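You operate a simulated robot arm through the tools that you are given. There is no shell and no other tool. Be economical: measure what you need, move in short steps, check, and stop when the job is done.

Carry out the task below with a simulated robot arm. There is one attempt and no reset: what you move stays moved.

TASK
Steam panel seven twice, then panel three once.
Fine: set the steamer on the panel, press its key, hands clear of its sole; no shine; steamer back on the rest plate. Set down upright: steamer.

It is judged by the outcome, as a careful person would: the job done as asked, and still so three seconds after it is handed in. It fails if anything else is knocked over, pushed out of place, dropped, spilled or broken.

THE ROBOT
A 6-joint arm with a two-finger parallel gripper, fixed in place. Base frame: the origin is at the foot of the arm, x ahead of it, y to its left, z up. Units: mm, rad, N and s.
With the tool pointing down near the work surface it reaches from about 160 to 740 mm from the base axis. Its first joint turns from -2.897 to 2.897 rad. Payload 3.91 kg.
The TCP is the grasp point between the finger pads, 30 mm short of the fingertips. In the tool frame z runs along the fingers and y along their closing line. Largest opening 110 mm; finger width 20, thickness 10; the body of the gripper, 48 by 112 mm, starts 55 mm behind the TCP.
Orientation is that of the tool frame in the base frame, as [roll, pitch, yaw] about the fixed x, y, z axes, in that order (R = Rz(yaw) Ry(pitch) Rx(roll)). With the fingers straight down and closing along the base's y, the tool's x points along the base's -x, its y along +y and its z along -z.

THE INTERFACE
- The arm moves only by the tool arm_command. Its argument "series" is a list of rows, each a list of 3 entries, a list of its own where there are three numbers: the turn, a rotation vector about the base's x, y, z in rad, then the shift along the base's x, y, z in m, then the gripper command, from -1 (shut) to 1 (fully open), values between in proportion. In form: [[[rx, ry, rz], [x, y, z], gripper], ...]. A call has 1 to 8 rows; each row is the pose to reach, as a shift and turn from the pose commanded when the call began. Each row takes 0.2 s and may step no farther than 50 mm and 0.15 rad from the row before; otherwise, or with a gripper value out of range, the whole call is refused. A pose out of reach is approached as far as the arm can. The call stops where the force on the tool passes 40 N (or 10 N more than at its start, if that is more) or the arm is blocked; 0.2 s more then pass. The fingers move at their own pace (about 45 mm/s each) and stop on an object; they squeeze with about 29 N. The grip force told is the motor's: it shows also when the fingers shut on nothing. Time passes only in rows, and 0.2 s behind the last, so rows that repeat a pose let the fingers close. The reply holds the time, the measured pose of the TCP, the force on the tool along the base axes, the opening and the grip force, in the units named above and with some noise, with the torque about the TCP (base axes, N m) and any sound that the robot's microphone picked up, and new pictures: "views" is both (left out), scene, wrist or none.
- Cameras (640 x 400 px; columns grow to the right, rows downward): "scene" is fixed at [400.6, -499.1, 1464.6]; the picture's right is [0.76, 0.65, 0.00], its down [0.56, -0.65, -0.52] and it looks along [-0.34, 0.40, -0.85] (base axes); focal length 214 px, centre (320, 200). "wrist" rides on the gripper at [71, 22, -107] in the tool frame; the picture's right is [-0.29, 0.96, 0.00], its down [-0.76, -0.23, -0.61] and it looks along [-0.58, -0.18, 0.79] (tool axes); focal length 243 px, centre (320, 200). There is no depth. A picture from a camera that has moved, and an enlarged one, comes with that camera's place and axes in the base frame and with its lens.
- slide_trunk(by): slides the trunk up (or, below 0, down) by that many mm; the arm rides with it, the base frame stays. It gives what a move gives, with no picture.
- zoom(camera, box): a new picture of the part [left, top, right, bottom] of that camera's present view, enlarged. The clock stands still meanwhile.
- sign_off(): hands the job in; it is judged then, once.

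Work in short steps. Places have to be worked out from the pictures, the camera data and where the tool is seen: move nearer, look again, correct. Check each grasp and each placing, and mend what went wrong. You have 120 turns and 200 pictures in all, those below and enlarged ones among them. Open the gripper and draw the arm clear of the work before you hand the job in, unless the task says otherwise; then end with one line.

The tools are called after ">>>" by a JSON object that holds its "method" and its "body". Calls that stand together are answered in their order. arm_command: Moves the arm, as the interface text tells. Its arguments: {"type":"object","properties":{"series":{"type":"array","items":{"type":"array"}},"views":{"type":"string","enum":["both","scene","wrist","none"]}},"required":["series"]} The other tools are called the same way: slide_trunk (by) slides the trunk up or down; zoom (camera, box) takes an enlarged picture of a part of a camera's view; sign_off () hands the job in.

At the start:

```text
clock: 0.0
tool_pos: [32.1, -322.5, 1214.2]
orientation: [-3.14, 0.002, 3.14]
wrist_force: [0.4, 0.5, -1.0]
wrist_torque: [0.01, 0.0, 0.0]
opening: 110.0
grip_force: 0.2
trunk travel left (down, up): [-525.0, 65.0]
```

scene: 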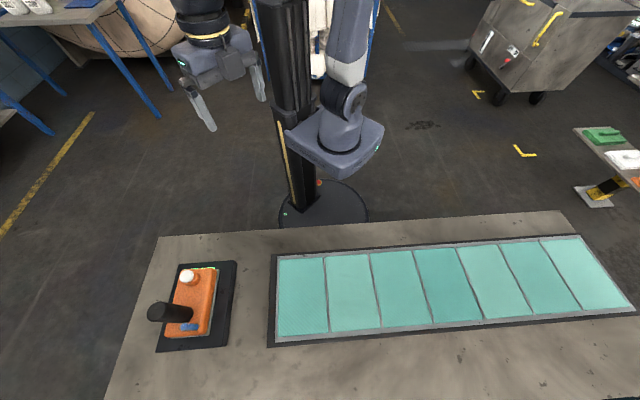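
wrist: 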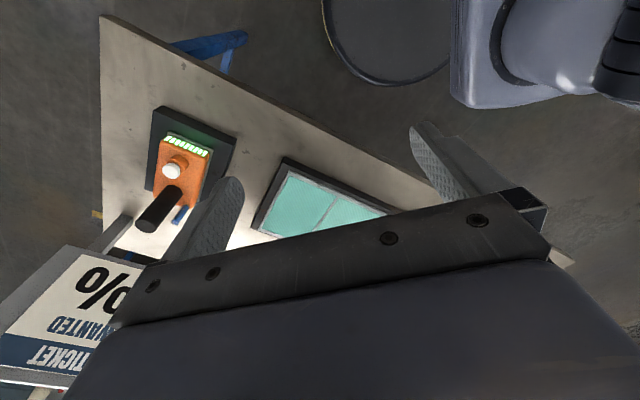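

I start by looking closely at the steamer and at the panels for any marking of numbers.

>>> {"method": "zoom", "body": {"camera": "scene", "box": [130, 240, 258, 360]}}

>>> {"method": "zoom", "body": {"camera": "scene", "box": [260, 220, 640, 360]}}

>>> {"method": "zoom", "body": {"camera": "wrist", "box": [90, 90, 250, 250]}}

```text
3.33 times, centred on (194, 300) of scene
camera zoom: at [400.6, -499.1, 1464.6], right [0.76, 0.65, 0.0], down [0.56, -0.65, -0.52], along [-0.34, 0.4, -0.85], focal length 715 px, centre (740, -133)
```

zoom: 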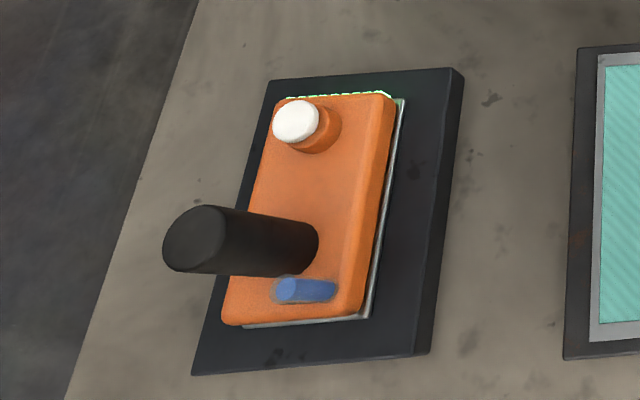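

```text
1.68 times, centred on (450, 290) of scene
camera zoom: at [400.6, -499.1, 1464.6], right [0.76, 0.65, 0.0], down [0.56, -0.65, -0.52], along [-0.34, 0.4, -0.85], focal length 361 px, centre (101, 48)
```

zoom: 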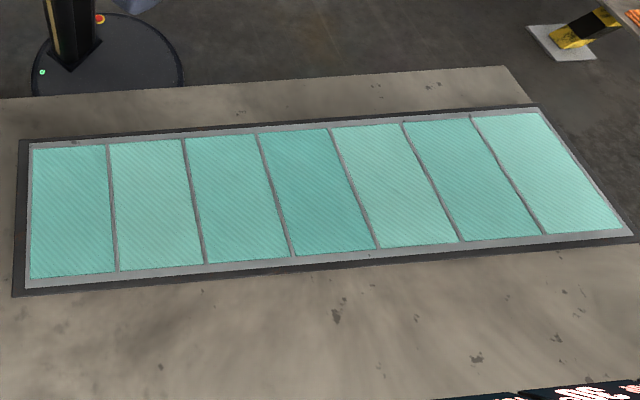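

```text
2.50 times, centred on (170, 170) of wrist
camera zoom: at [-40.2, -300.9, 1322.0], right [0.29, 0.96, 0.0], down [0.76, -0.23, 0.61], along [0.58, -0.18, -0.79], focal length 606 px, centre (695, 275)
```

zoom: 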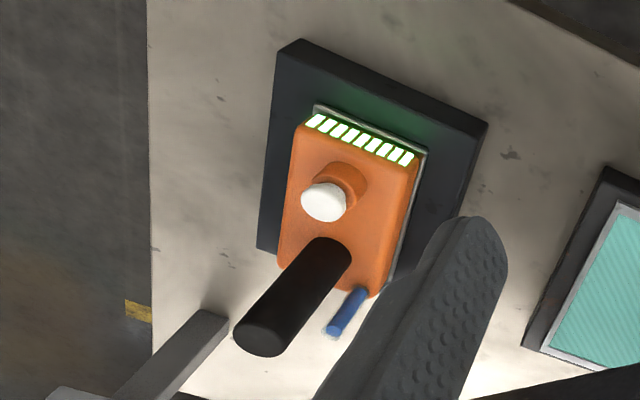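

The key top triangulates to roughly (93, -618, 948). I look for panel numbers or other marks at higher magnification.

>>> {"method": "zoom", "body": {"camera": "scene", "box": [265, 235, 445, 350]}}

>>> {"method": "zoom", "body": {"camera": "scene", "box": [440, 225, 640, 350]}}

>>> {"method": "zoom", "body": {"camera": "scene", "box": [400, 310, 640, 400]}}

>>> {"method": "zoom", "body": {"camera": "wrist", "box": [0, 240, 180, 400]}}

```text
3.48 times, centred on (355, 292) of scene
camera zoom: at [400.6, -499.1, 1464.6], right [0.76, 0.65, 0.0], down [0.56, -0.65, -0.52], along [-0.34, 0.4, -0.85], focal length 746 px, centre (198, -122)
```

zoom: 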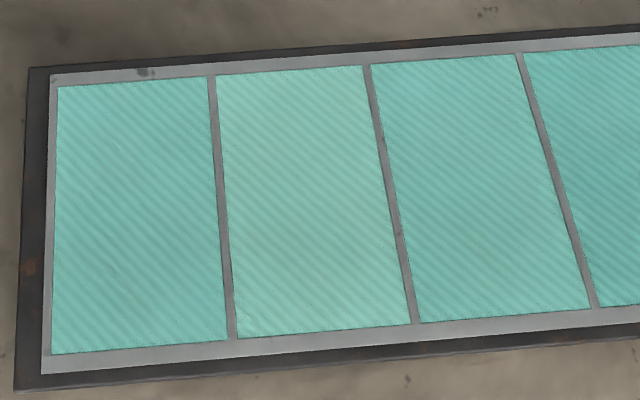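

```text
3.20 times, centred on (540, 288) of scene
camera zoom: at [400.6, -499.1, 1464.6], right [0.76, 0.65, 0.0], down [0.56, -0.65, -0.52], along [-0.34, 0.4, -0.85], focal length 686 px, centre (-384, -80)
```

zoom: 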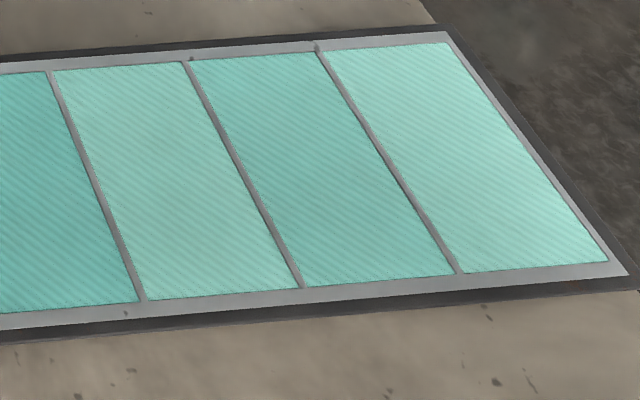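

```text
2.67 times, centred on (520, 355) of scene
camera zoom: at [400.6, -499.1, 1464.6], right [0.76, 0.65, 0.0], down [0.56, -0.65, -0.52], along [-0.34, 0.4, -0.85], focal length 572 px, centre (-213, -213)
```

zoom: 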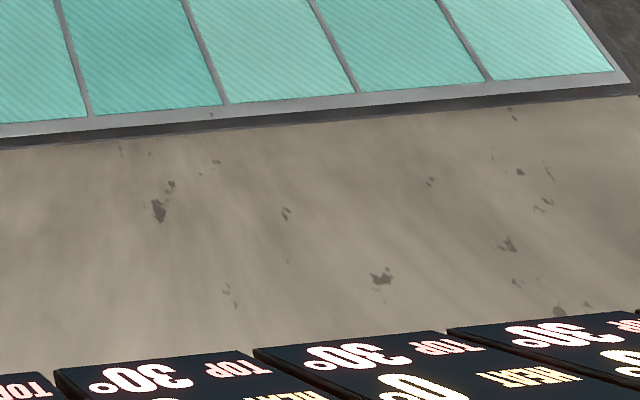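

```text
2.50 times, centred on (90, 320) of wrist
camera zoom: at [-40.2, -300.9, 1322.0], right [0.29, 0.96, 0.0], down [0.76, -0.23, 0.61], along [0.58, -0.18, -0.79], focal length 606 px, centre (895, -100)
```

zoom: 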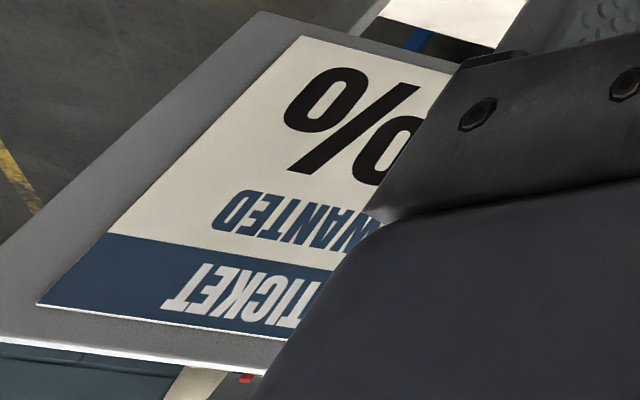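

The numbering isn't on the panels, but there are cards along the far edge ("TOP 30°, HEAT…") and a ticket board ("% WANTED"). I move the wrist camera forward and tilt it outward to read them.

>>> {"method": "arm_command", "body": {"series": [[[0, -0.12, 0], [0.03, 0, 0], 0.5], [[0, -0.24, 0], [0.06, 0, 0], 0.5], [[0, -0.36, 0], [0.09, 0, 0], 0.5], [[0, -0.48, 0], [0.12, 0, 0], 0.5], [[0, -0.6, 0], [0.15, 0, 0], 0.5], [[0, -0.7, 0], [0.18, 0, 0], 0.5]]}}

```text
clock: 1.4
tool_pos: [213.0, -324.9, 1215.3]
orientation: [-3.139, 0.702, 3.138]
wrist_force: [-0.3, -0.2, 0.1]
wrist_torque: [0.03, 0.01, 0.01]
opening: 82.7
grip_force: 0.0
trunk travel left (down, up): [-525.0, 65.0]
camera wrist: at [88.7, -302.3, 1251.0], right [0.22, 0.96, 0.19], down [0.19, -0.23, 0.95], along [0.96, -0.18, -0.23], focal length 243 px, centre (320, 200)
```

scene: 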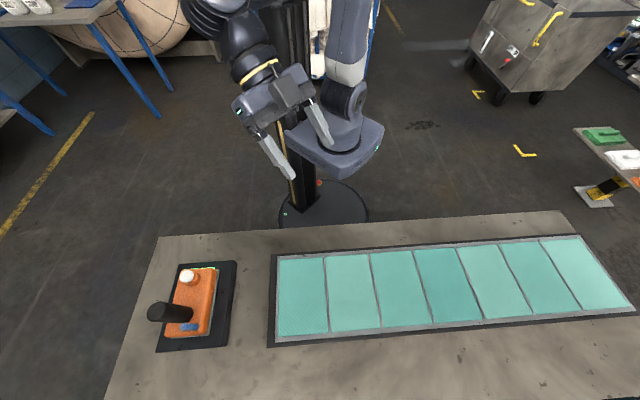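
wrist: 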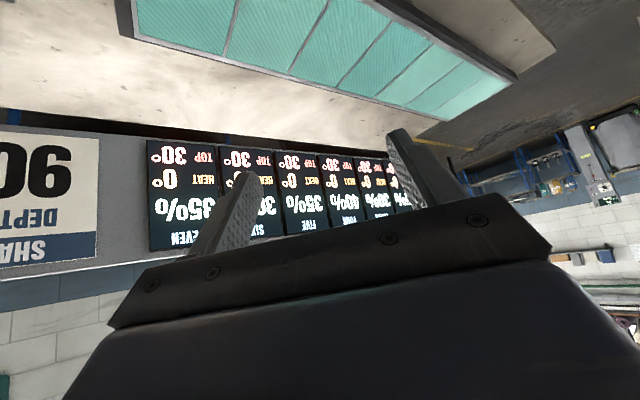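

The cards read SEVEN, SIX, FIVE, … from the steamer's end, so panel seven is nearest the rest. I zoom in to read them all.

>>> {"method": "zoom", "body": {"camera": "wrist", "box": [130, 130, 290, 255]}}

>>> {"method": "zoom", "body": {"camera": "wrist", "box": [270, 140, 430, 245]}}

>>> {"method": "zoom", "body": {"camera": "wrist", "box": [0, 100, 160, 300]}}

```text
3.20 times, centred on (210, 192) of wrist
camera zoom: at [88.7, -302.3, 1251.0], right [0.22, 0.96, 0.19], down [0.19, -0.23, 0.95], along [0.96, -0.18, -0.23], focal length 776 px, centre (672, 224)
```

zoom: 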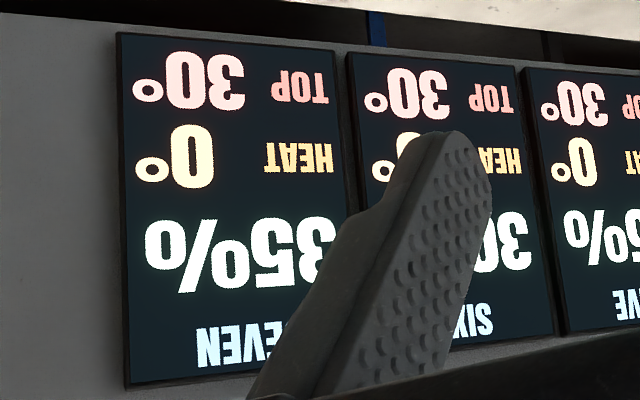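

```text
3.81 times, centred on (350, 192) of wrist
camera zoom: at [88.7, -302.3, 1251.0], right [0.22, 0.96, 0.19], down [0.19, -0.23, 0.95], along [0.96, -0.18, -0.23], focal length 924 px, centre (206, 229)
```

zoom: 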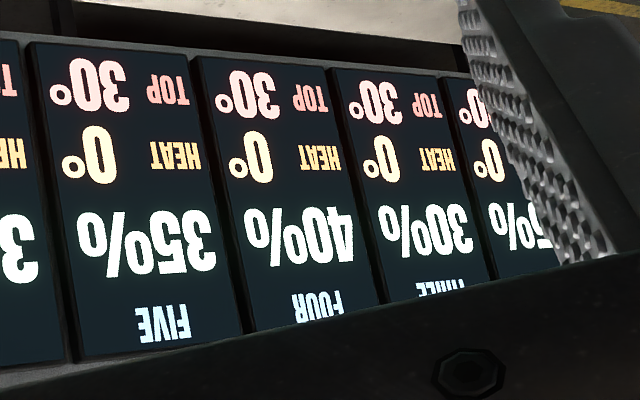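

```text
2.00 times, centred on (80, 200) of wrist
camera zoom: at [88.7, -302.3, 1251.0], right [0.22, 0.96, 0.19], down [0.19, -0.23, 0.95], along [0.96, -0.18, -0.23], focal length 485 px, centre (800, 200)
```

zoom: 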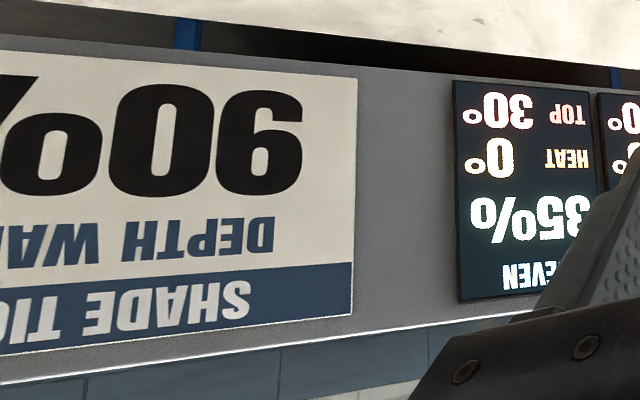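

Panel seven (35 %, heat 0°, top 30°) is the end nearest the steamer, and panel three is the fifth along. I estimate panel 7's centre at (310,-463), panel 3's at (680,-97), and the steamer handle's top at (146,-673,1015), with the table turned 45°. First I level the tool and move toward the steamer.

>>> {"method": "arm_command", "body": {"series": [[[0, 0.14, 0], [-0.02, -0.035, 0], 0.5], [[0, 0.28, 0], [-0.04, -0.07, 0], 0.5], [[0, 0.42, 0], [-0.06, -0.105, 0], 0.5], [[0, 0.56, 0], [-0.08, -0.14, 0], 0.5], [[0, 0.7, 0], [-0.1, -0.175, 0], 0.5]], "views": "none"}}

>>> {"method": "arm_command", "body": {"series": [[[0, 0, -0.14], [0, -0.01, 0], 0.3], [[0, 0, -0.28], [0, -0.02, 0], 0.3], [[0, 0, -0.42], [0, -0.04, 0], 0.3], [[0, 0, -0.56], [0, -0.06, -0.01], 0.3], [[0, 0, -0.7], [0, -0.08, -0.02], 0.3], [[0, 0, -0.785], [0, -0.1, -0.03], 0.3]]}}

```text
clock: 2.6
tool_pos: [109.3, -502.7, 1214.1]
orientation: [-3.141, -0.002, 3.141]
wrist_force: [-0.7, -0.5, 0.3]
wrist_torque: [0.01, 0.01, -0.01]
opening: 82.3
grip_force: 0.1
trunk travel left (down, up): [-525.0, 65.0]
```

```text
clock: 4.0
tool_pos: [113.7, -600.6, 1184.5]
orientation: [-3.14, 0.001, 2.352]
wrist_force: [-0.5, 0.0, -0.2]
wrist_torque: [-0.01, 0.03, -0.01]
opening: 71.6
grip_force: 0.0
trunk travel left (down, up): [-525.0, 65.0]
camera wrist: at [76.9, -533.1, 1291.5], right [0.88, 0.47, 0.0], down [0.37, -0.7, 0.61], along [0.28, -0.54, -0.79], focal length 243 px, centre (320, 200)
```

scene: 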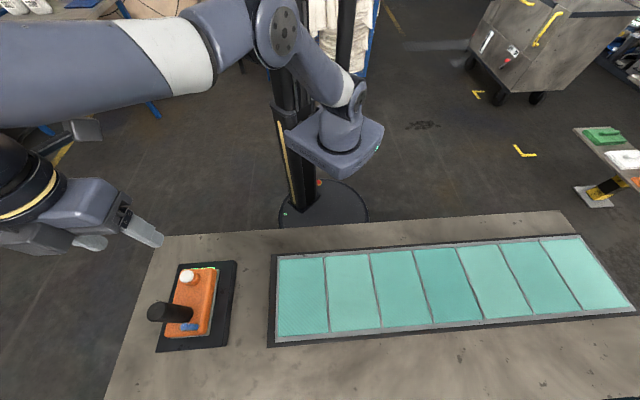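
wrist: 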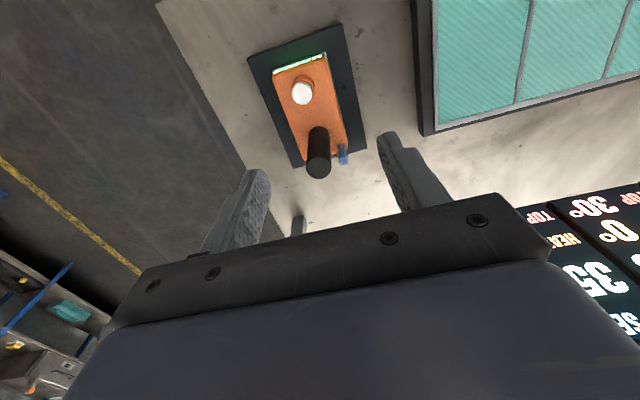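

The handle top checks at (147,-674,1015) and the key at (93,-618,948). I move above the handle and check alignment.

>>> {"method": "arm_command", "body": {"series": [[[0, 0, 0], [0.012, -0.025, -0.02], 0.2], [[0, 0, 0], [0.024, -0.05, -0.05], 0.2], [[0, 0, 0], [0.0335, -0.073, -0.09], 0.2], [[0, 0, 0], [0.0335, -0.073, -0.105], 0.2]]}}

```text
clock: 5.0
tool_pos: [144.3, -664.5, 1080.1]
orientation: [-3.139, 0.001, 2.356]
wrist_force: [0.2, 0.1, 0.7]
wrist_torque: [-0.02, 0.0, 0.0]
opening: 65.8
grip_force: 0.0
out of reach, approached as far as the arm can: row 2, 3, 4
trunk travel left (down, up): [-525.0, 65.0]
camera wrist: at [107.9, -598.5, 1185.7], right [0.88, 0.47, 0.0], down [0.37, -0.7, 0.61], along [0.29, -0.54, -0.79], focal length 243 px, centre (320, 200)
```

scene: 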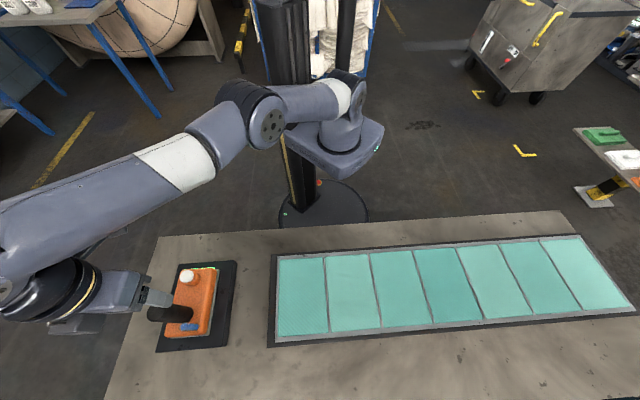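
wrist: 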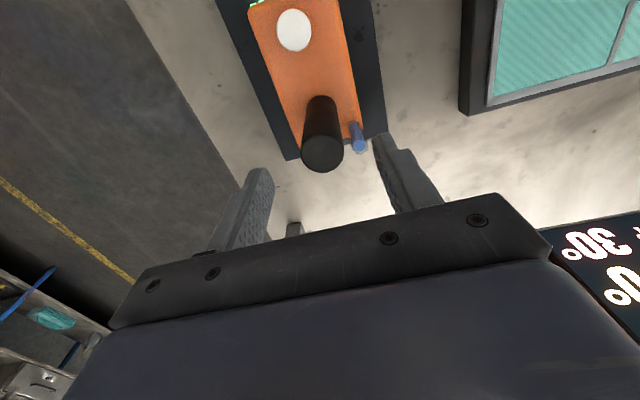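

The pose is slightly out of reach this high up, as the wrist sits above the shoulder. Raising the trunk and reaching down more should help.

>>> {"method": "slide_trunk", "body": {"by": 65}}

```text
clock: 6.0
tool_pos: [144.0, -664.1, 1143.5]
orientation: [-3.139, 0.001, 2.354]
wrist_force: [1.0, 0.8, -0.8]
wrist_torque: [0.0, -0.03, 0.03]
opening: 66.1
grip_force: 0.1
trunk travel left (down, up): [-590.0, 0.0]
```

Now I move straight down about 60 mm and see whether the sideways position comes within reach.

>>> {"method": "arm_command", "body": {"series": [[[0, 0, 0], [0, 0, -0.03], 0.2], [[0, 0, 0], [0, 0, -0.06], 0.2]], "views": "none"}}

```text
clock: 6.6
tool_pos: [143.9, -665.5, 1085.2]
orientation: [-3.14, 0.001, 2.354]
wrist_force: [-0.2, 0.2, 0.7]
wrist_torque: [0.01, 0.03, 0.02]
opening: 66.2
grip_force: 0.1
trunk travel left (down, up): [-590.0, 0.0]
```

Commanded pose equals actual now; I shift onto the handle axis.

>>> {"method": "arm_command", "body": {"series": [[[0, 0, 0], [0.0035, -0.009, -0.01], 0.2], [[0, 0, 0], [0.0035, -0.009, -0.02], 0.2]]}}

```text
clock: 7.2
tool_pos: [147.5, -675.0, 1064.6]
orientation: [-3.14, 0.004, 2.355]
wrist_force: [0.2, -0.3, 0.5]
wrist_torque: [0.02, -0.02, -0.01]
opening: 65.9
grip_force: 0.1
trunk travel left (down, up): [-590.0, 0.0]
camera wrist: at [111.3, -608.4, 1171.7], right [0.88, 0.47, 0.0], down [0.37, -0.7, 0.61], along [0.29, -0.54, -0.79], focal length 243 px, centre (320, 200)
```

scene: 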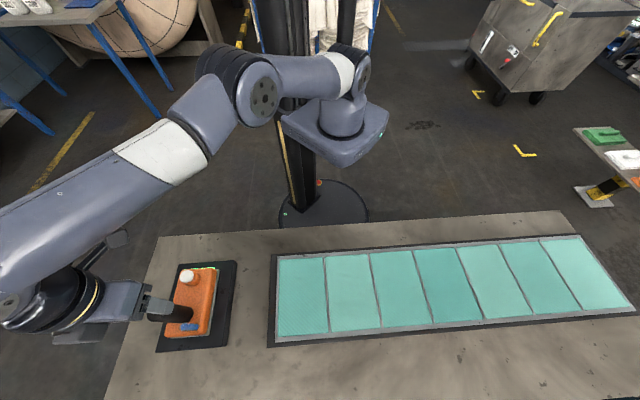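
wrist: 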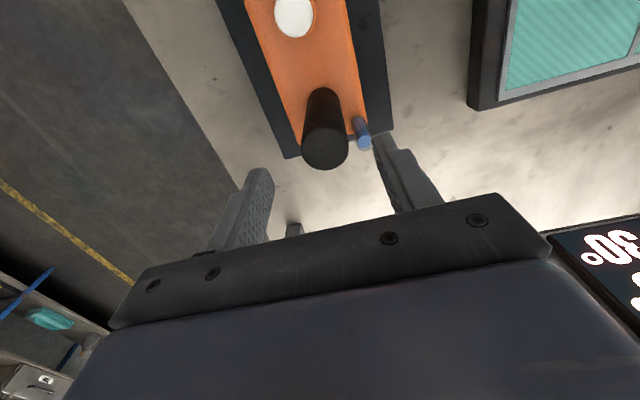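

Aligned within a few mm; the blue peg (top about z 965, 27 mm outward of the handle) stays clear of the fingers. I descend to TCP z≈988 and close.

>>> {"method": "arm_command", "body": {"series": [[[0, 0, 0], [0.001, 0.001, -0.03], 0.2], [[0, 0, 0], [0.001, 0.001, -0.06], 0.2], [[0, 0, 0], [0.001, 0.001, -0.077], 0.2], [[0, 0, 0], [0.001, 0.001, -0.077], 0.2]]}}

```text
clock: 8.2
tool_pos: [148.6, -674.1, 986.4]
orientation: [-3.137, 0.0, 2.355]
wrist_force: [-0.2, -0.4, 0.1]
wrist_torque: [-0.02, 0.04, -0.02]
opening: 66.1
grip_force: 0.0
trunk travel left (down, up): [-590.0, 0.0]
camera wrist: at [112.0, -607.4, 1093.9], right [0.88, 0.47, 0.0], down [0.37, -0.7, 0.61], along [0.29, -0.54, -0.79], focal length 243 px, centre (320, 200)
```

scene: 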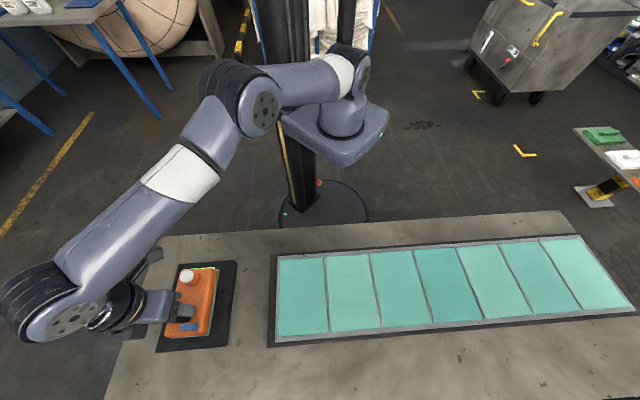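
wrist: 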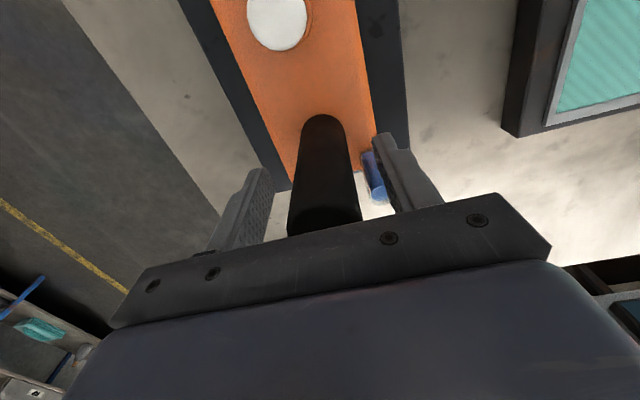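

The fingers straddle the handle. I close and hold.

>>> {"method": "arm_command", "body": {"series": [[[0, 0, 0], [0, 0, 0], 0.0], [[0, 0, 0], [0, 0, 0], -0.2], [[0, 0, 0], [0, 0, 0], -0.5], [[0, 0, 0], [0, 0, 0], -1], [[0, 0, 0], [0, 0, 0], -1]], "views": "wrist"}}

```text
clock: 9.4
tool_pos: [148.5, -673.3, 987.1]
orientation: [-3.139, 0.002, 2.355]
wrist_force: [4.9, 2.3, -0.5]
wrist_torque: [0.3, -0.09, -0.18]
opening: 33.6
grip_force: 29.2
trunk travel left (down, up): [-590.0, 0.0]
camera wrist: at [112.7, -607.2, 1094.4], right [0.88, 0.47, 0.0], down [0.37, -0.7, 0.61], along [0.29, -0.54, -0.79], focal length 243 px, centre (320, 200)
```

wrist: 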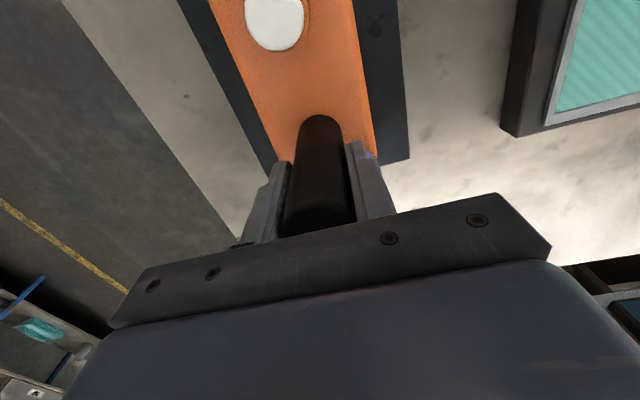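

The handle is gripped (33.6 mm, 29 N). I lift a little and check.

>>> {"method": "arm_command", "body": {"series": [[[0, 0, 0], [0, 0, 0.02], -1], [[0, 0, 0], [0, 0, 0.04], -1], [[0, 0, 0], [0, 0, 0.05], -1]]}}

```text
clock: 10.2
tool_pos: [148.4, -674.1, 1036.3]
orientation: [-3.141, 0.0, 2.354]
wrist_force: [-0.1, 0.9, -12.0]
wrist_torque: [-0.21, -0.23, 0.01]
opening: 33.7
grip_force: 29.2
trunk travel left (down, up): [-590.0, 0.0]
camera wrist: at [112.6, -607.4, 1142.9], right [0.88, 0.47, 0.0], down [0.37, -0.7, 0.61], along [0.29, -0.54, -0.79], focal length 243 px, centre (320, 200)
```

scene: 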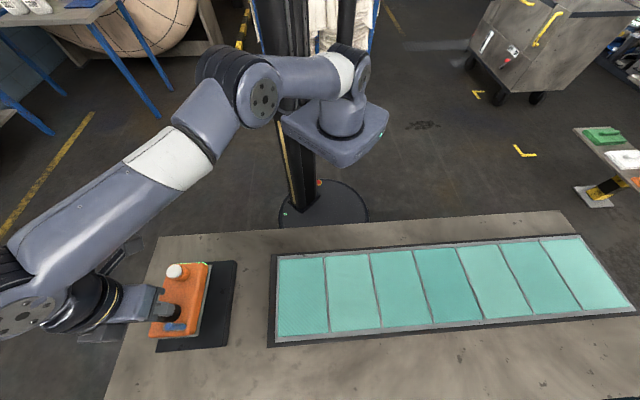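
wrist: 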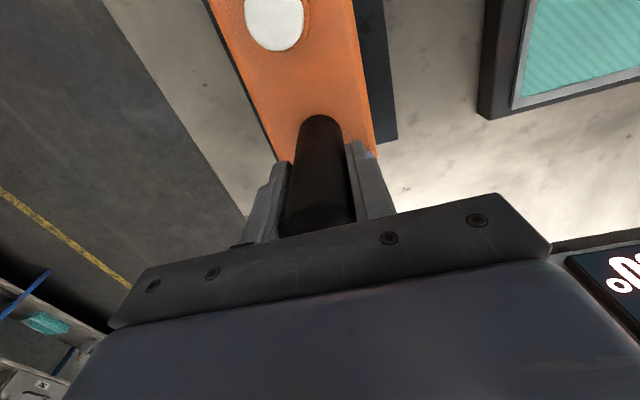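

Clean lift, about 1.2 kg, no swing. I carry it along the table direction to over panel seven (TCP target ≈ (335,-487)).

>>> {"method": "arm_command", "body": {"series": [[[0, 0, 0], [0.02, 0.02, 0.01], -1], [[0, 0, 0], [0.05, 0.05, 0.01], -1], [[0, 0, 0], [0.08, 0.08, 0.01], -1], [[0, 0, 0], [0.11, 0.11, 0.01], -1], [[0, 0, 0], [0.14, 0.14, 0.01], -1], [[0, 0, 0], [0.17, 0.17, 0.01], -1], [[0, 0, 0], [0.187, 0.187, 0.01], -1], [[0, 0, 0], [0.187, 0.187, 0.01], -1]]}}

```text
clock: 12.0
tool_pos: [337.3, -486.2, 1045.7]
orientation: [-3.14, 0.0, 2.354]
wrist_force: [0.0, 0.9, -11.7]
wrist_torque: [-0.2, -0.22, 0.01]
opening: 33.7
grip_force: 29.6
trunk travel left (down, up): [-590.0, 0.0]
camera wrist: at [301.6, -419.9, 1153.1], right [0.88, 0.47, 0.0], down [0.37, -0.7, 0.61], along [0.29, -0.54, -0.79], focal length 243 px, centre (320, 200)
```

scene: 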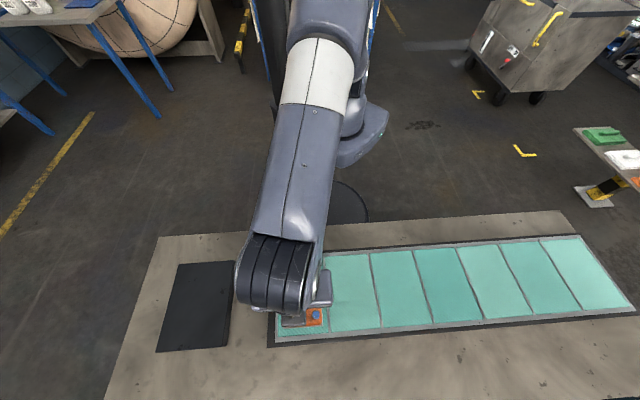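
wrist: 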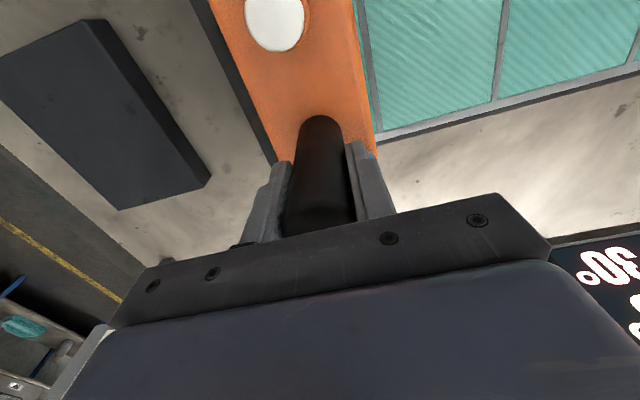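

Position over panel seven checks out against the visible separator line. I lower slowly until contact.

>>> {"method": "arm_command", "body": {"series": [[[0, 0, 0], [-0.001, 0, -0.03], -1], [[0, 0, 0], [-0.001, 0, -0.05], -1], [[0, 0, 0], [-0.001, 0, -0.06], -1], [[0, 0, 0], [-0.001, 0, -0.066], -1], [[0, 0, 0], [-0.001, 0, -0.072], -1]], "views": "wrist"}}

```text
clock: 13.2
tool_pos: [334.1, -486.5, 976.6]
orientation: [-3.138, 0.006, 2.355]
wrist_force: [-1.6, -6.4, 21.7]
wrist_torque: [0.58, -0.74, 0.01]
opening: 33.4
grip_force: 28.6
trunk travel left (down, up): [-590.0, 0.0]
camera wrist: at [297.8, -418.8, 1083.7], right [0.88, 0.47, 0.0], down [0.37, -0.7, 0.61], along [0.29, -0.54, -0.79], focal length 243 px, centre (320, 200)
```

wrist: 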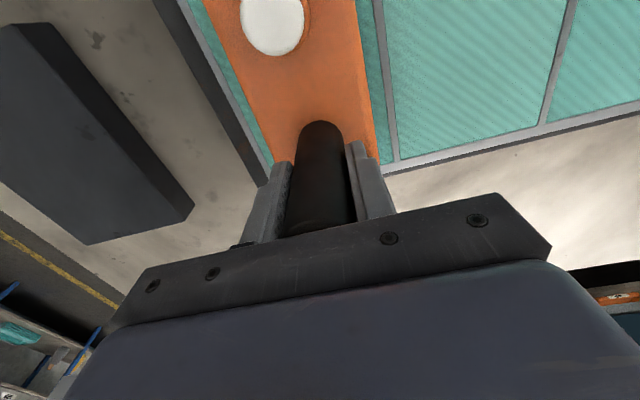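

Contact is made at TCP z≈977 and the steamer sits inside panel seven. I relieve the load, release, and rise.

>>> {"method": "arm_command", "body": {"series": [[[0, 0, 0], [0.001, 0, 0.003], -1], [[0, 0, 0], [0.001, 0, 0.003], 0.2], [[0, 0, 0], [0.001, 0, 0.003], 0.2], [[0, 0, 0], [0.001, 0, 0.003], 0.2], [[0, 0, 0], [0.001, 0, 0.04], 0.2], [[0, 0, 0], [0.001, 0, 0.08], 0.2]]}}

```text
clock: 14.6
tool_pos: [336.7, -486.6, 1054.6]
orientation: [-3.14, 0.003, 2.356]
wrist_force: [-0.3, 0.4, -1.0]
wrist_torque: [0.01, 0.0, 0.01]
opening: 65.9
grip_force: 0.1
trunk travel left (down, up): [-590.0, 0.0]
camera wrist: at [301.2, -420.2, 1162.7], right [0.88, 0.47, 0.0], down [0.37, -0.7, 0.61], along [0.29, -0.54, -0.79], focal length 243 px, centre (320, 200)
```

scene: 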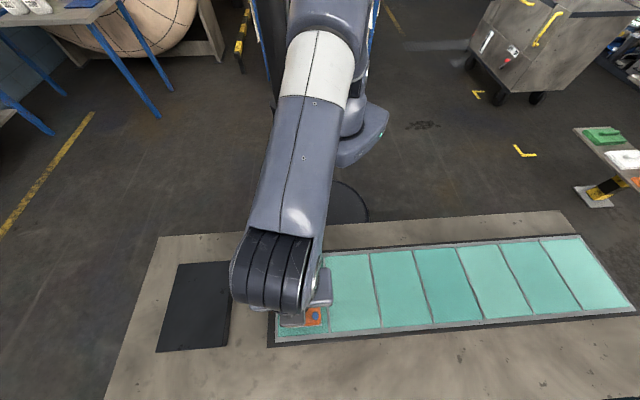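
wrist: 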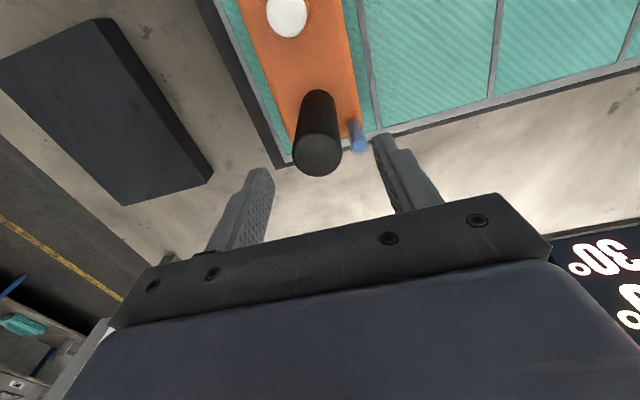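

The steamer stands upright on panel seven; the key centre is at about (282,-432), top z≈939. I go above the key with fingers shut.

>>> {"method": "arm_command", "body": {"series": [[[0, 0, 0], [-0.02, 0.02, 0.01], -0.5], [[0, 0, 0], [-0.04, 0.04, 0.01], -1], [[0, 0, 0], [-0.0545, 0.0545, 0.01], -1], [[0, 0, 0], [-0.0545, 0.0545, -0.02], -1], [[0, 0, 0], [-0.0545, 0.0545, -0.055], -1], [[0, 0, 0], [-0.0545, 0.0545, -0.065], -1]]}}

```text
clock: 16.0
tool_pos: [281.2, -430.5, 989.0]
orientation: [-3.14, 0.002, 2.356]
wrist_force: [-0.2, -0.4, 0.5]
wrist_torque: [0.0, 0.02, -0.03]
opening: 0.0
grip_force: 28.5
trunk travel left (down, up): [-590.0, 0.0]
camera wrist: at [244.2, -364.1, 1095.8], right [0.88, 0.47, 0.0], down [0.37, -0.7, 0.61], along [0.29, -0.54, -0.79], focal length 243 px, centre (320, 200)
```

scene: 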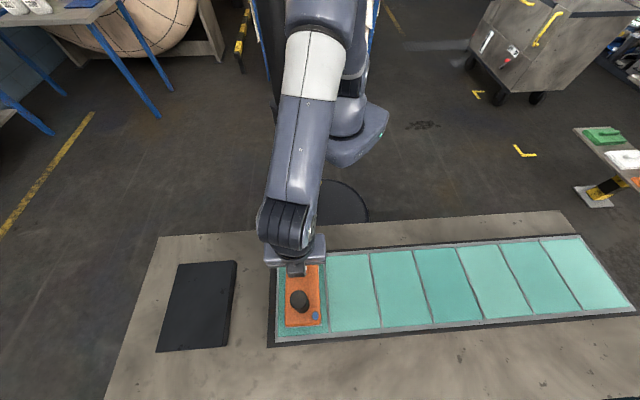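
wrist: 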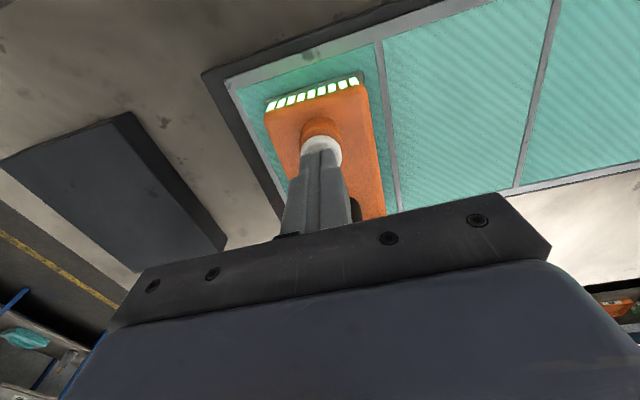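

Tip seems above the key; a closer look for centring and for the lamp strip.

>>> {"method": "zoom", "body": {"camera": "wrist", "box": [255, 70, 405, 240]}}

>>> {"method": "zoom", "body": {"camera": "scene", "box": [260, 220, 350, 350]}}

```text
2.35 times, centred on (330, 155) of wrist
camera zoom: at [244.2, -364.1, 1095.8], right [0.88, 0.47, 0.0], down [0.37, -0.7, 0.61], along [0.29, -0.54, -0.79], focal length 571 px, centre (296, 306)
```

zoom: 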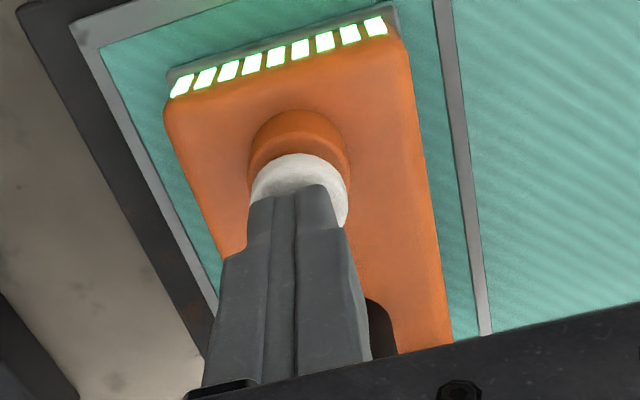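

```text
3.08 times, centred on (305, 285) of scene
camera zoom: at [400.6, -499.1, 1464.6], right [0.76, 0.65, 0.0], down [0.56, -0.65, -0.52], along [-0.34, 0.4, -0.85], focal length 660 px, centre (366, -62)
```

zoom: 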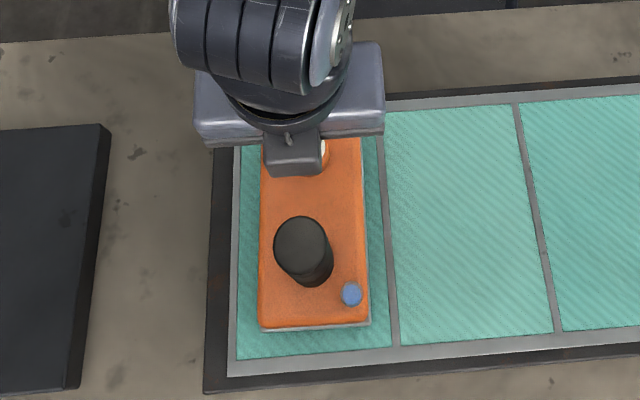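

The steamer is well inside panel seven and the tip is over the key. I make a short press: touch down and straight back up in one call, listening for a sound.

>>> {"method": "arm_command", "body": {"series": [[[0, 0, 0], [0, 0, -0.012], -1], [[0, 0, 0], [0, 0, -0.018], -1], [[0, 0, 0], [0, 0, -0.022], -1], [[0, 0, 0], [0, 0, -0.01], -1], [[0, 0, 0], [0, 0, 0.01], -1]], "views": "wrist"}}

```text
clock: 17.2
tool_pos: [278.5, -431.9, 998.1]
orientation: [3.141, -0.002, 2.355]
wrist_force: [0.7, -0.7, -0.2]
wrist_torque: [0.02, 0.05, -0.01]
opening: 0.0
grip_force: 29.0
trunk travel left (down, up): [-590.0, 0.0]
heard: click
camera wrist: at [243.0, -365.1, 1105.8], right [0.88, 0.47, 0.0], down [0.37, -0.7, 0.61], along [0.28, -0.54, -0.79], focal length 243 px, centre (320, 200)
```

wrist: 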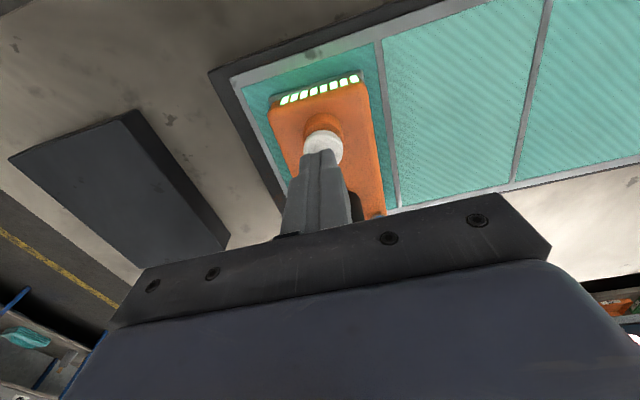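

A click was heard. I check the lamps right away (time stands still).

>>> {"method": "zoom", "body": {"camera": "wrist", "box": [255, 60, 405, 160]}}

>>> {"method": "zoom", "body": {"camera": "scene", "box": [260, 220, 350, 400]}}

```text
4.00 times, centred on (330, 110) of wrist
camera zoom: at [243.0, -365.1, 1105.8], right [0.88, 0.47, 0.0], down [0.37, -0.7, 0.61], along [0.28, -0.54, -0.79], focal length 970 px, centre (280, 560)
```

zoom: 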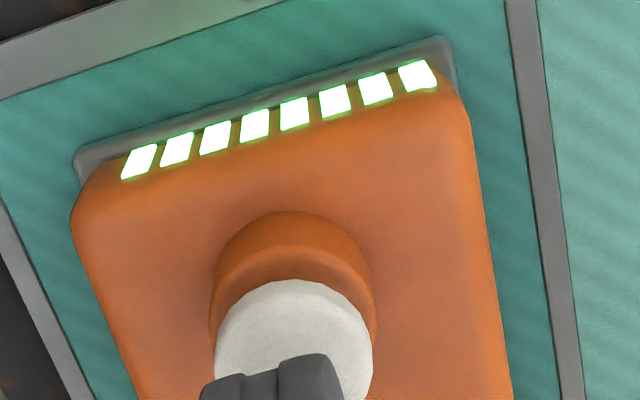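

```text
2.22 times, centred on (305, 310) of scene
camera zoom: at [400.6, -499.1, 1464.6], right [0.76, 0.65, 0.0], down [0.56, -0.65, -0.52], along [-0.34, 0.4, -0.85], focal length 477 px, centre (353, -44)
```

zoom: 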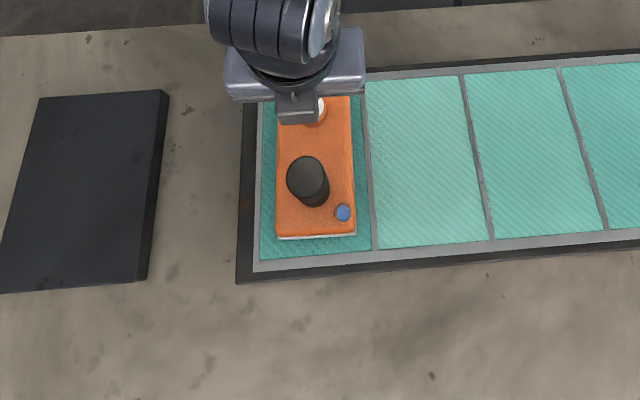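

The panel darkened, so the steam took. Before a second dose I must check the heat, so I rise, back off and tilt to read card SEVEN.

>>> {"method": "arm_command", "body": {"series": [[[0, 0, 0], [-0.005, 0.005, 0.045], -1], [[-0.1, -0.1, 0], [-0.015, 0.015, 0.09], -1], [[-0.2, -0.2, 0], [-0.03, 0.03, 0.13], -1], [[-0.3, -0.3, 0], [-0.045, 0.045, 0.16], -1], [[-0.4, -0.4, 0], [-0.06, 0.06, 0.18], -1], [[-0.5, -0.5, 0], [-0.07, 0.07, 0.2], -1], [[-0.6, -0.6, 0], [-0.08, 0.08, 0.21], -1]], "views": "wrist"}}

```text
clock: 18.8
tool_pos: [202.2, -349.7, 1210.1]
orientation: [-3.139, 0.851, 2.355]
wrist_force: [0.7, -0.6, -0.5]
wrist_torque: [-0.01, -0.02, -0.05]
opening: 0.2
grip_force: 29.1
trunk travel left (down, up): [-590.0, 0.0]
camera wrist: at [127.3, -243.8, 1226.8], right [0.81, 0.54, 0.22], down [-0.13, -0.19, 0.97], along [0.57, -0.82, -0.09], focal length 243 px, centre (320, 200)
```

wrist: 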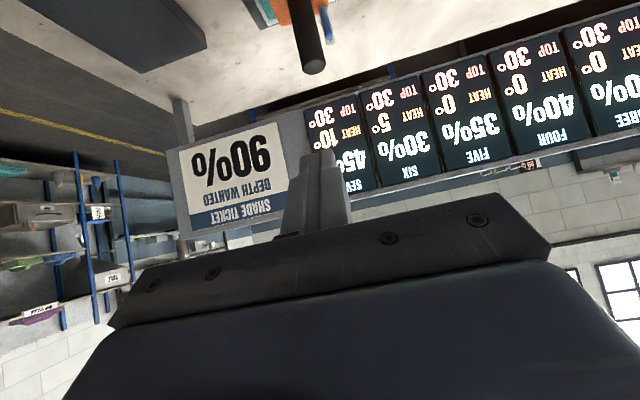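

>>> {"method": "zoom", "body": {"camera": "wrist", "box": [295, 80, 455, 200]}}

>>> {"method": "zoom", "body": {"camera": "wrist", "box": [170, 110, 300, 240]}}

```text
3.33 times, centred on (375, 140) of wrist
camera zoom: at [127.3, -243.8, 1226.8], right [0.81, 0.54, 0.22], down [-0.13, -0.19, 0.97], along [0.57, -0.82, -0.09], focal length 809 px, centre (137, 400)
```

zoom: 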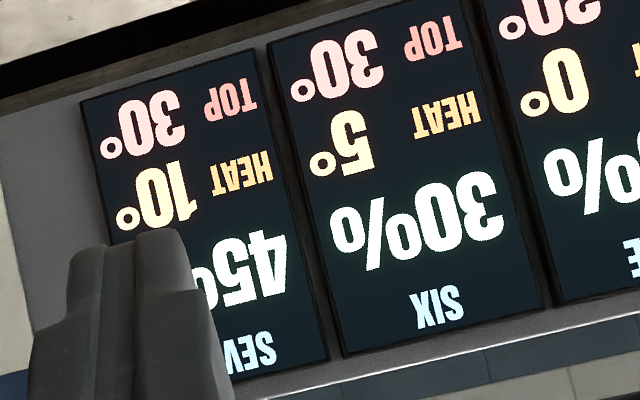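

```text
3.08 times, centred on (235, 175) of wrist
camera zoom: at [127.3, -243.8, 1226.8], right [0.81, 0.54, 0.22], down [-0.13, -0.19, 0.97], along [0.57, -0.82, -0.09], focal length 746 px, centre (582, 277)
```

zoom: 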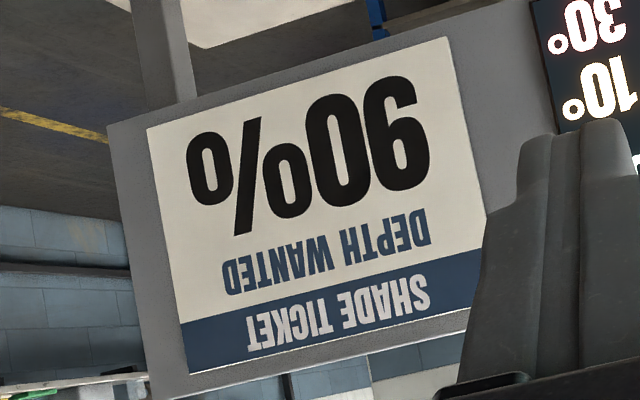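

Card seven: 45 %, heat 10°, top 30°. I wait a moment here to see whether the heat is rising or falling while the steamer stands.

>>> {"method": "arm_command", "body": {"series": [[[0, 0, 0], [0, 0, 0], -1], [[0, 0, 0], [0, 0, 0], -1], [[0, 0, 0], [0, 0, 0], -1], [[0, 0, 0], [0, 0, 0], -1], [[0, 0, 0], [0, 0, 0], -1], [[0, 0, 0], [0, 0, 0], -1]], "views": "none"}}

>>> {"method": "zoom", "body": {"camera": "wrist", "box": [295, 50, 555, 200]}}

```text
clock: 20.2
tool_pos: [203.0, -350.9, 1209.6]
orientation: [3.14, 0.85, 2.354]
wrist_force: [0.0, -0.1, 0.8]
wrist_torque: [0.03, 0.0, 0.02]
opening: 0.0
grip_force: 28.6
trunk travel left (down, up): [-590.0, 0.0]
```

```text
2.46 times, centred on (425, 125) of wrist
camera zoom: at [127.5, -244.2, 1226.8], right [0.81, 0.54, 0.22], down [-0.13, -0.19, 0.97], along [0.57, -0.82, -0.09], focal length 597 px, centre (62, 385)
```

zoom: 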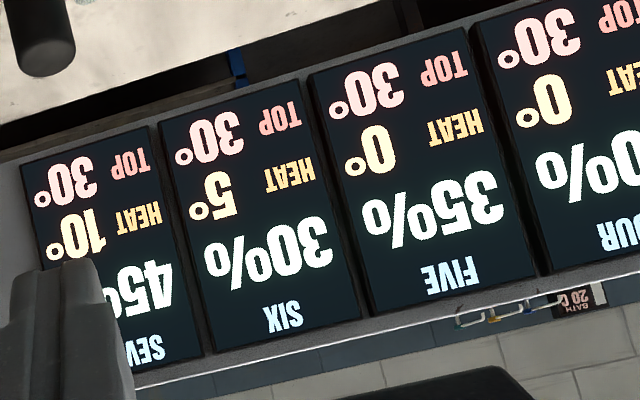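

Heat is steady at 10°, so a second dose gives about 20°, under the limit. I go back over the key by the reverse path.

>>> {"method": "arm_command", "body": {"series": [[[0.1, 0.1, 0], [0.01, -0.01, -0.01], -1], [[0.2, 0.2, 0], [0.02, -0.02, -0.03], -1], [[0.3, 0.3, 0], [0.035, -0.035, -0.05], -1], [[0.4, 0.4, 0], [0.05, -0.05, -0.08], -1], [[0.5, 0.5, 0], [0.065, -0.065, -0.12], -1], [[0.6, 0.6, 0], [0.075, -0.075, -0.165], -1], [[0.6, 0.6, 0], [0.08, -0.08, -0.21], -1], [[0.6, 0.6, 0], [0.08, -0.08, -0.22], -1]], "views": "wrist"}}

```text
clock: 22.0
tool_pos: [284.0, -432.2, 987.3]
orientation: [-3.141, 0.002, 2.355]
wrist_force: [0.2, -0.6, -1.0]
wrist_torque: [-0.02, 0.0, -0.02]
opening: 0.0
grip_force: 29.0
trunk travel left (down, up): [-590.0, 0.0]
camera wrist: at [247.7, -365.0, 1094.4], right [0.88, 0.47, 0.0], down [0.37, -0.7, 0.61], along [0.29, -0.54, -0.79], focal length 243 px, centre (320, 200)
```

wrist: 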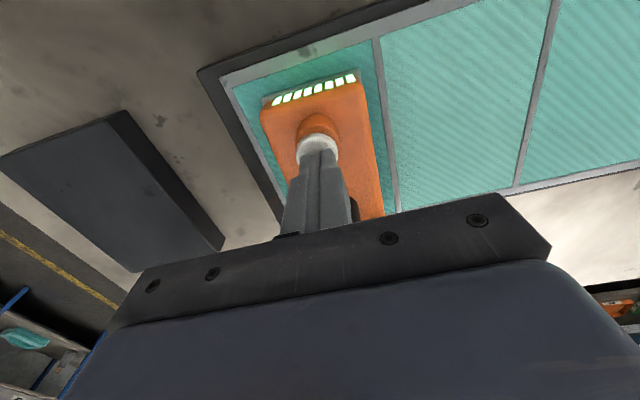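

Back over the key. I repeat the same short press.

>>> {"method": "arm_command", "body": {"series": [[[0, 0, 0], [-0.002, 0, -0.012], -1], [[0, 0, 0], [-0.002, 0, -0.018], -1], [[0, 0, 0], [-0.002, 0, -0.022], -1], [[0, 0, 0], [-0.002, 0, -0.01], -1], [[0, 0, 0], [-0.002, 0, 0.01], -1]], "views": "wrist"}}

```text
clock: 23.2
tool_pos: [275.5, -429.3, 998.1]
orientation: [3.14, -0.004, 2.354]
wrist_force: [1.0, -0.3, -0.9]
wrist_torque: [0.02, 0.03, 0.01]
opening: 0.0
grip_force: 29.1
trunk travel left (down, up): [-590.0, 0.0]
heard: click
camera wrist: at [240.6, -364.4, 1105.7], right [0.88, 0.47, 0.0], down [0.37, -0.7, 0.61], along [0.28, -0.54, -0.8], focal length 243 px, centre (320, 200)
```

wrist: 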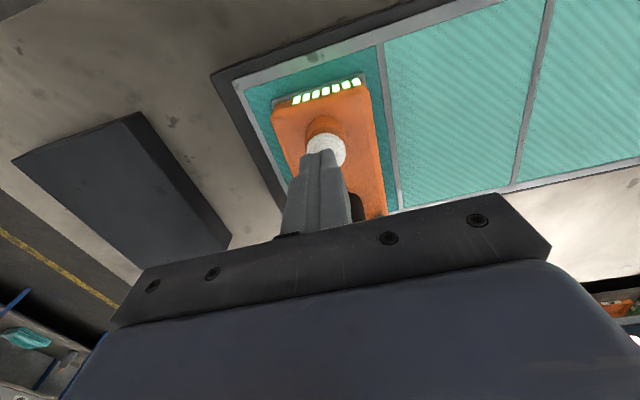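

Click again. I rise and tilt again to verify that card SEVEN registered the second dose.

>>> {"method": "arm_command", "body": {"series": [[[0, 0, 0], [-0.005, 0.005, 0.045], -1], [[-0.1, -0.1, 0], [-0.015, 0.015, 0.09], -1], [[-0.2, -0.2, 0], [-0.03, 0.03, 0.13], -1], [[-0.3, -0.3, 0], [-0.045, 0.045, 0.16], -1], [[-0.4, -0.4, 0], [-0.06, 0.06, 0.18], -1], [[-0.5, -0.5, 0], [-0.07, 0.07, 0.2], -1], [[-0.6, -0.6, 0], [-0.08, 0.08, 0.21], -1]], "views": "none"}}

>>> {"method": "zoom", "body": {"camera": "wrist", "box": [295, 50, 555, 200]}}

```text
clock: 24.8
tool_pos: [197.5, -350.9, 1211.0]
orientation: [-3.139, 0.85, 2.355]
wrist_force: [-0.1, -0.3, -0.8]
wrist_torque: [-0.02, -0.01, 0.0]
opening: 0.0
grip_force: 28.8
trunk travel left (down, up): [-590.0, 0.0]
```

```text
2.46 times, centred on (425, 125) of wrist
camera zoom: at [121.9, -244.9, 1227.7], right [0.81, 0.54, 0.22], down [-0.13, -0.19, 0.97], along [0.57, -0.82, -0.09], focal length 597 px, centre (62, 385)
```

zoom: 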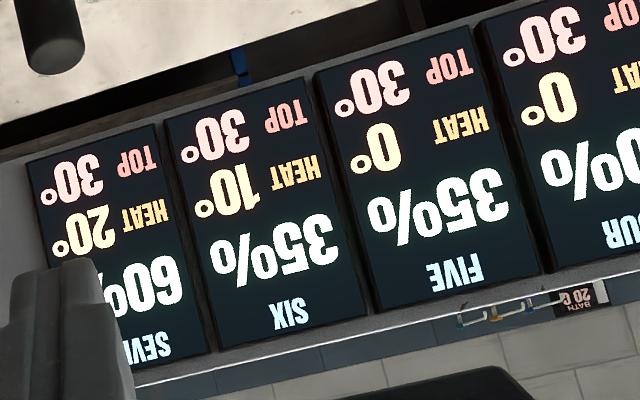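

Seven now reads 60 % / 20°: two doses registered, no overheating. I go back above the handle with the fingers open to regrasp.

>>> {"method": "arm_command", "body": {"series": [[[0.1, 0.1, 0], [0.02, -0.02, 0], -0.5], [[0.2, 0.2, 0], [0.04, -0.04, -0.01], 0], [[0.3, 0.3, 0], [0.06, -0.06, -0.02], 0.2], [[0.4, 0.4, 0], [0.08, -0.08, -0.04], 0.2], [[0.5, 0.5, 0], [0.1, -0.1, -0.06], 0.2], [[0.6, 0.6, 0], [0.12, -0.12, -0.09], 0.2], [[0.6, 0.6, 0], [0.137, -0.136, -0.125], 0.2], [[0.6, 0.6, 0], [0.137, -0.136, -0.13], 0.2]], "views": "both"}}

```text
clock: 26.6
tool_pos: [336.5, -487.1, 1076.4]
orientation: [-3.141, 0.0, 2.356]
wrist_force: [-0.7, -0.2, -0.2]
wrist_torque: [-0.01, -0.01, 0.0]
opening: 65.8
grip_force: 0.1
trunk travel left (down, up): [-590.0, 0.0]
camera wrist: at [300.1, -420.2, 1184.0], right [0.88, 0.47, 0.0], down [0.37, -0.7, 0.61], along [0.29, -0.54, -0.79], focal length 243 px, centre (320, 200)
```

scene: 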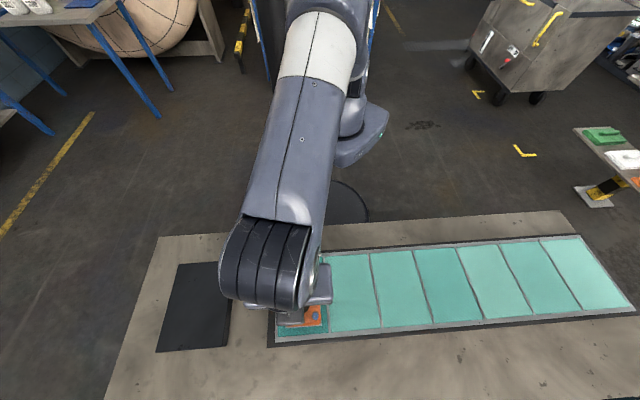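
wrist: 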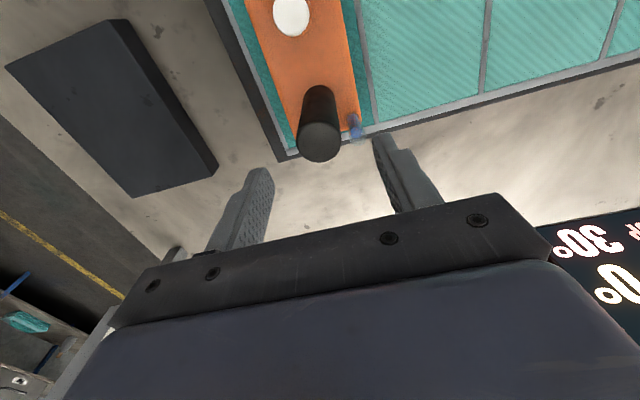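

The handle top appears at about (338,-491). I trim slightly, descend and close.

>>> {"method": "arm_command", "body": {"series": [[[0, 0, 0], [0.0005, -0.003, -0.04], 0.2], [[0, 0, 0], [0.0005, -0.003, -0.08], 0.2], [[0, 0, 0], [0.0005, -0.003, -0.098], 0.2], [[0, 0, 0], [0.0005, -0.003, -0.098], 0.0], [[0, 0, 0], [0.0005, -0.003, -0.098], -0.3], [[0, 0, 0], [0.0005, -0.003, -0.098], -1], [[0, 0, 0], [0.0005, -0.003, -0.098], -1]], "views": "wrist"}}

```text
clock: 28.2
tool_pos: [336.9, -488.8, 980.9]
orientation: [-3.14, 0.001, 2.355]
wrist_force: [-2.9, -2.7, -0.2]
wrist_torque: [-0.25, -0.17, 0.02]
opening: 33.6
grip_force: 29.2
trunk travel left (down, up): [-590.0, 0.0]
camera wrist: at [301.5, -422.1, 1087.7], right [0.88, 0.47, 0.0], down [0.37, -0.7, 0.61], along [0.29, -0.54, -0.79], focal length 243 px, centre (320, 200)
```

wrist: 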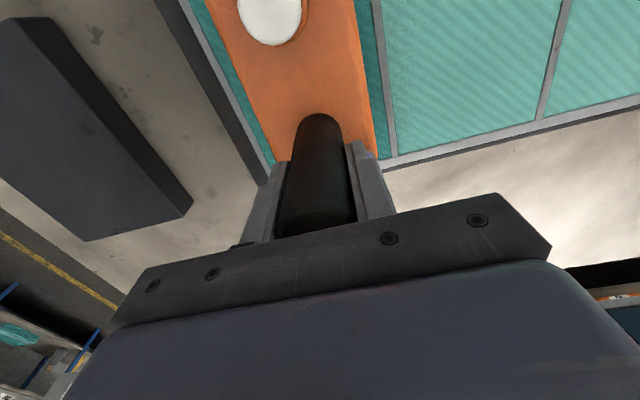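

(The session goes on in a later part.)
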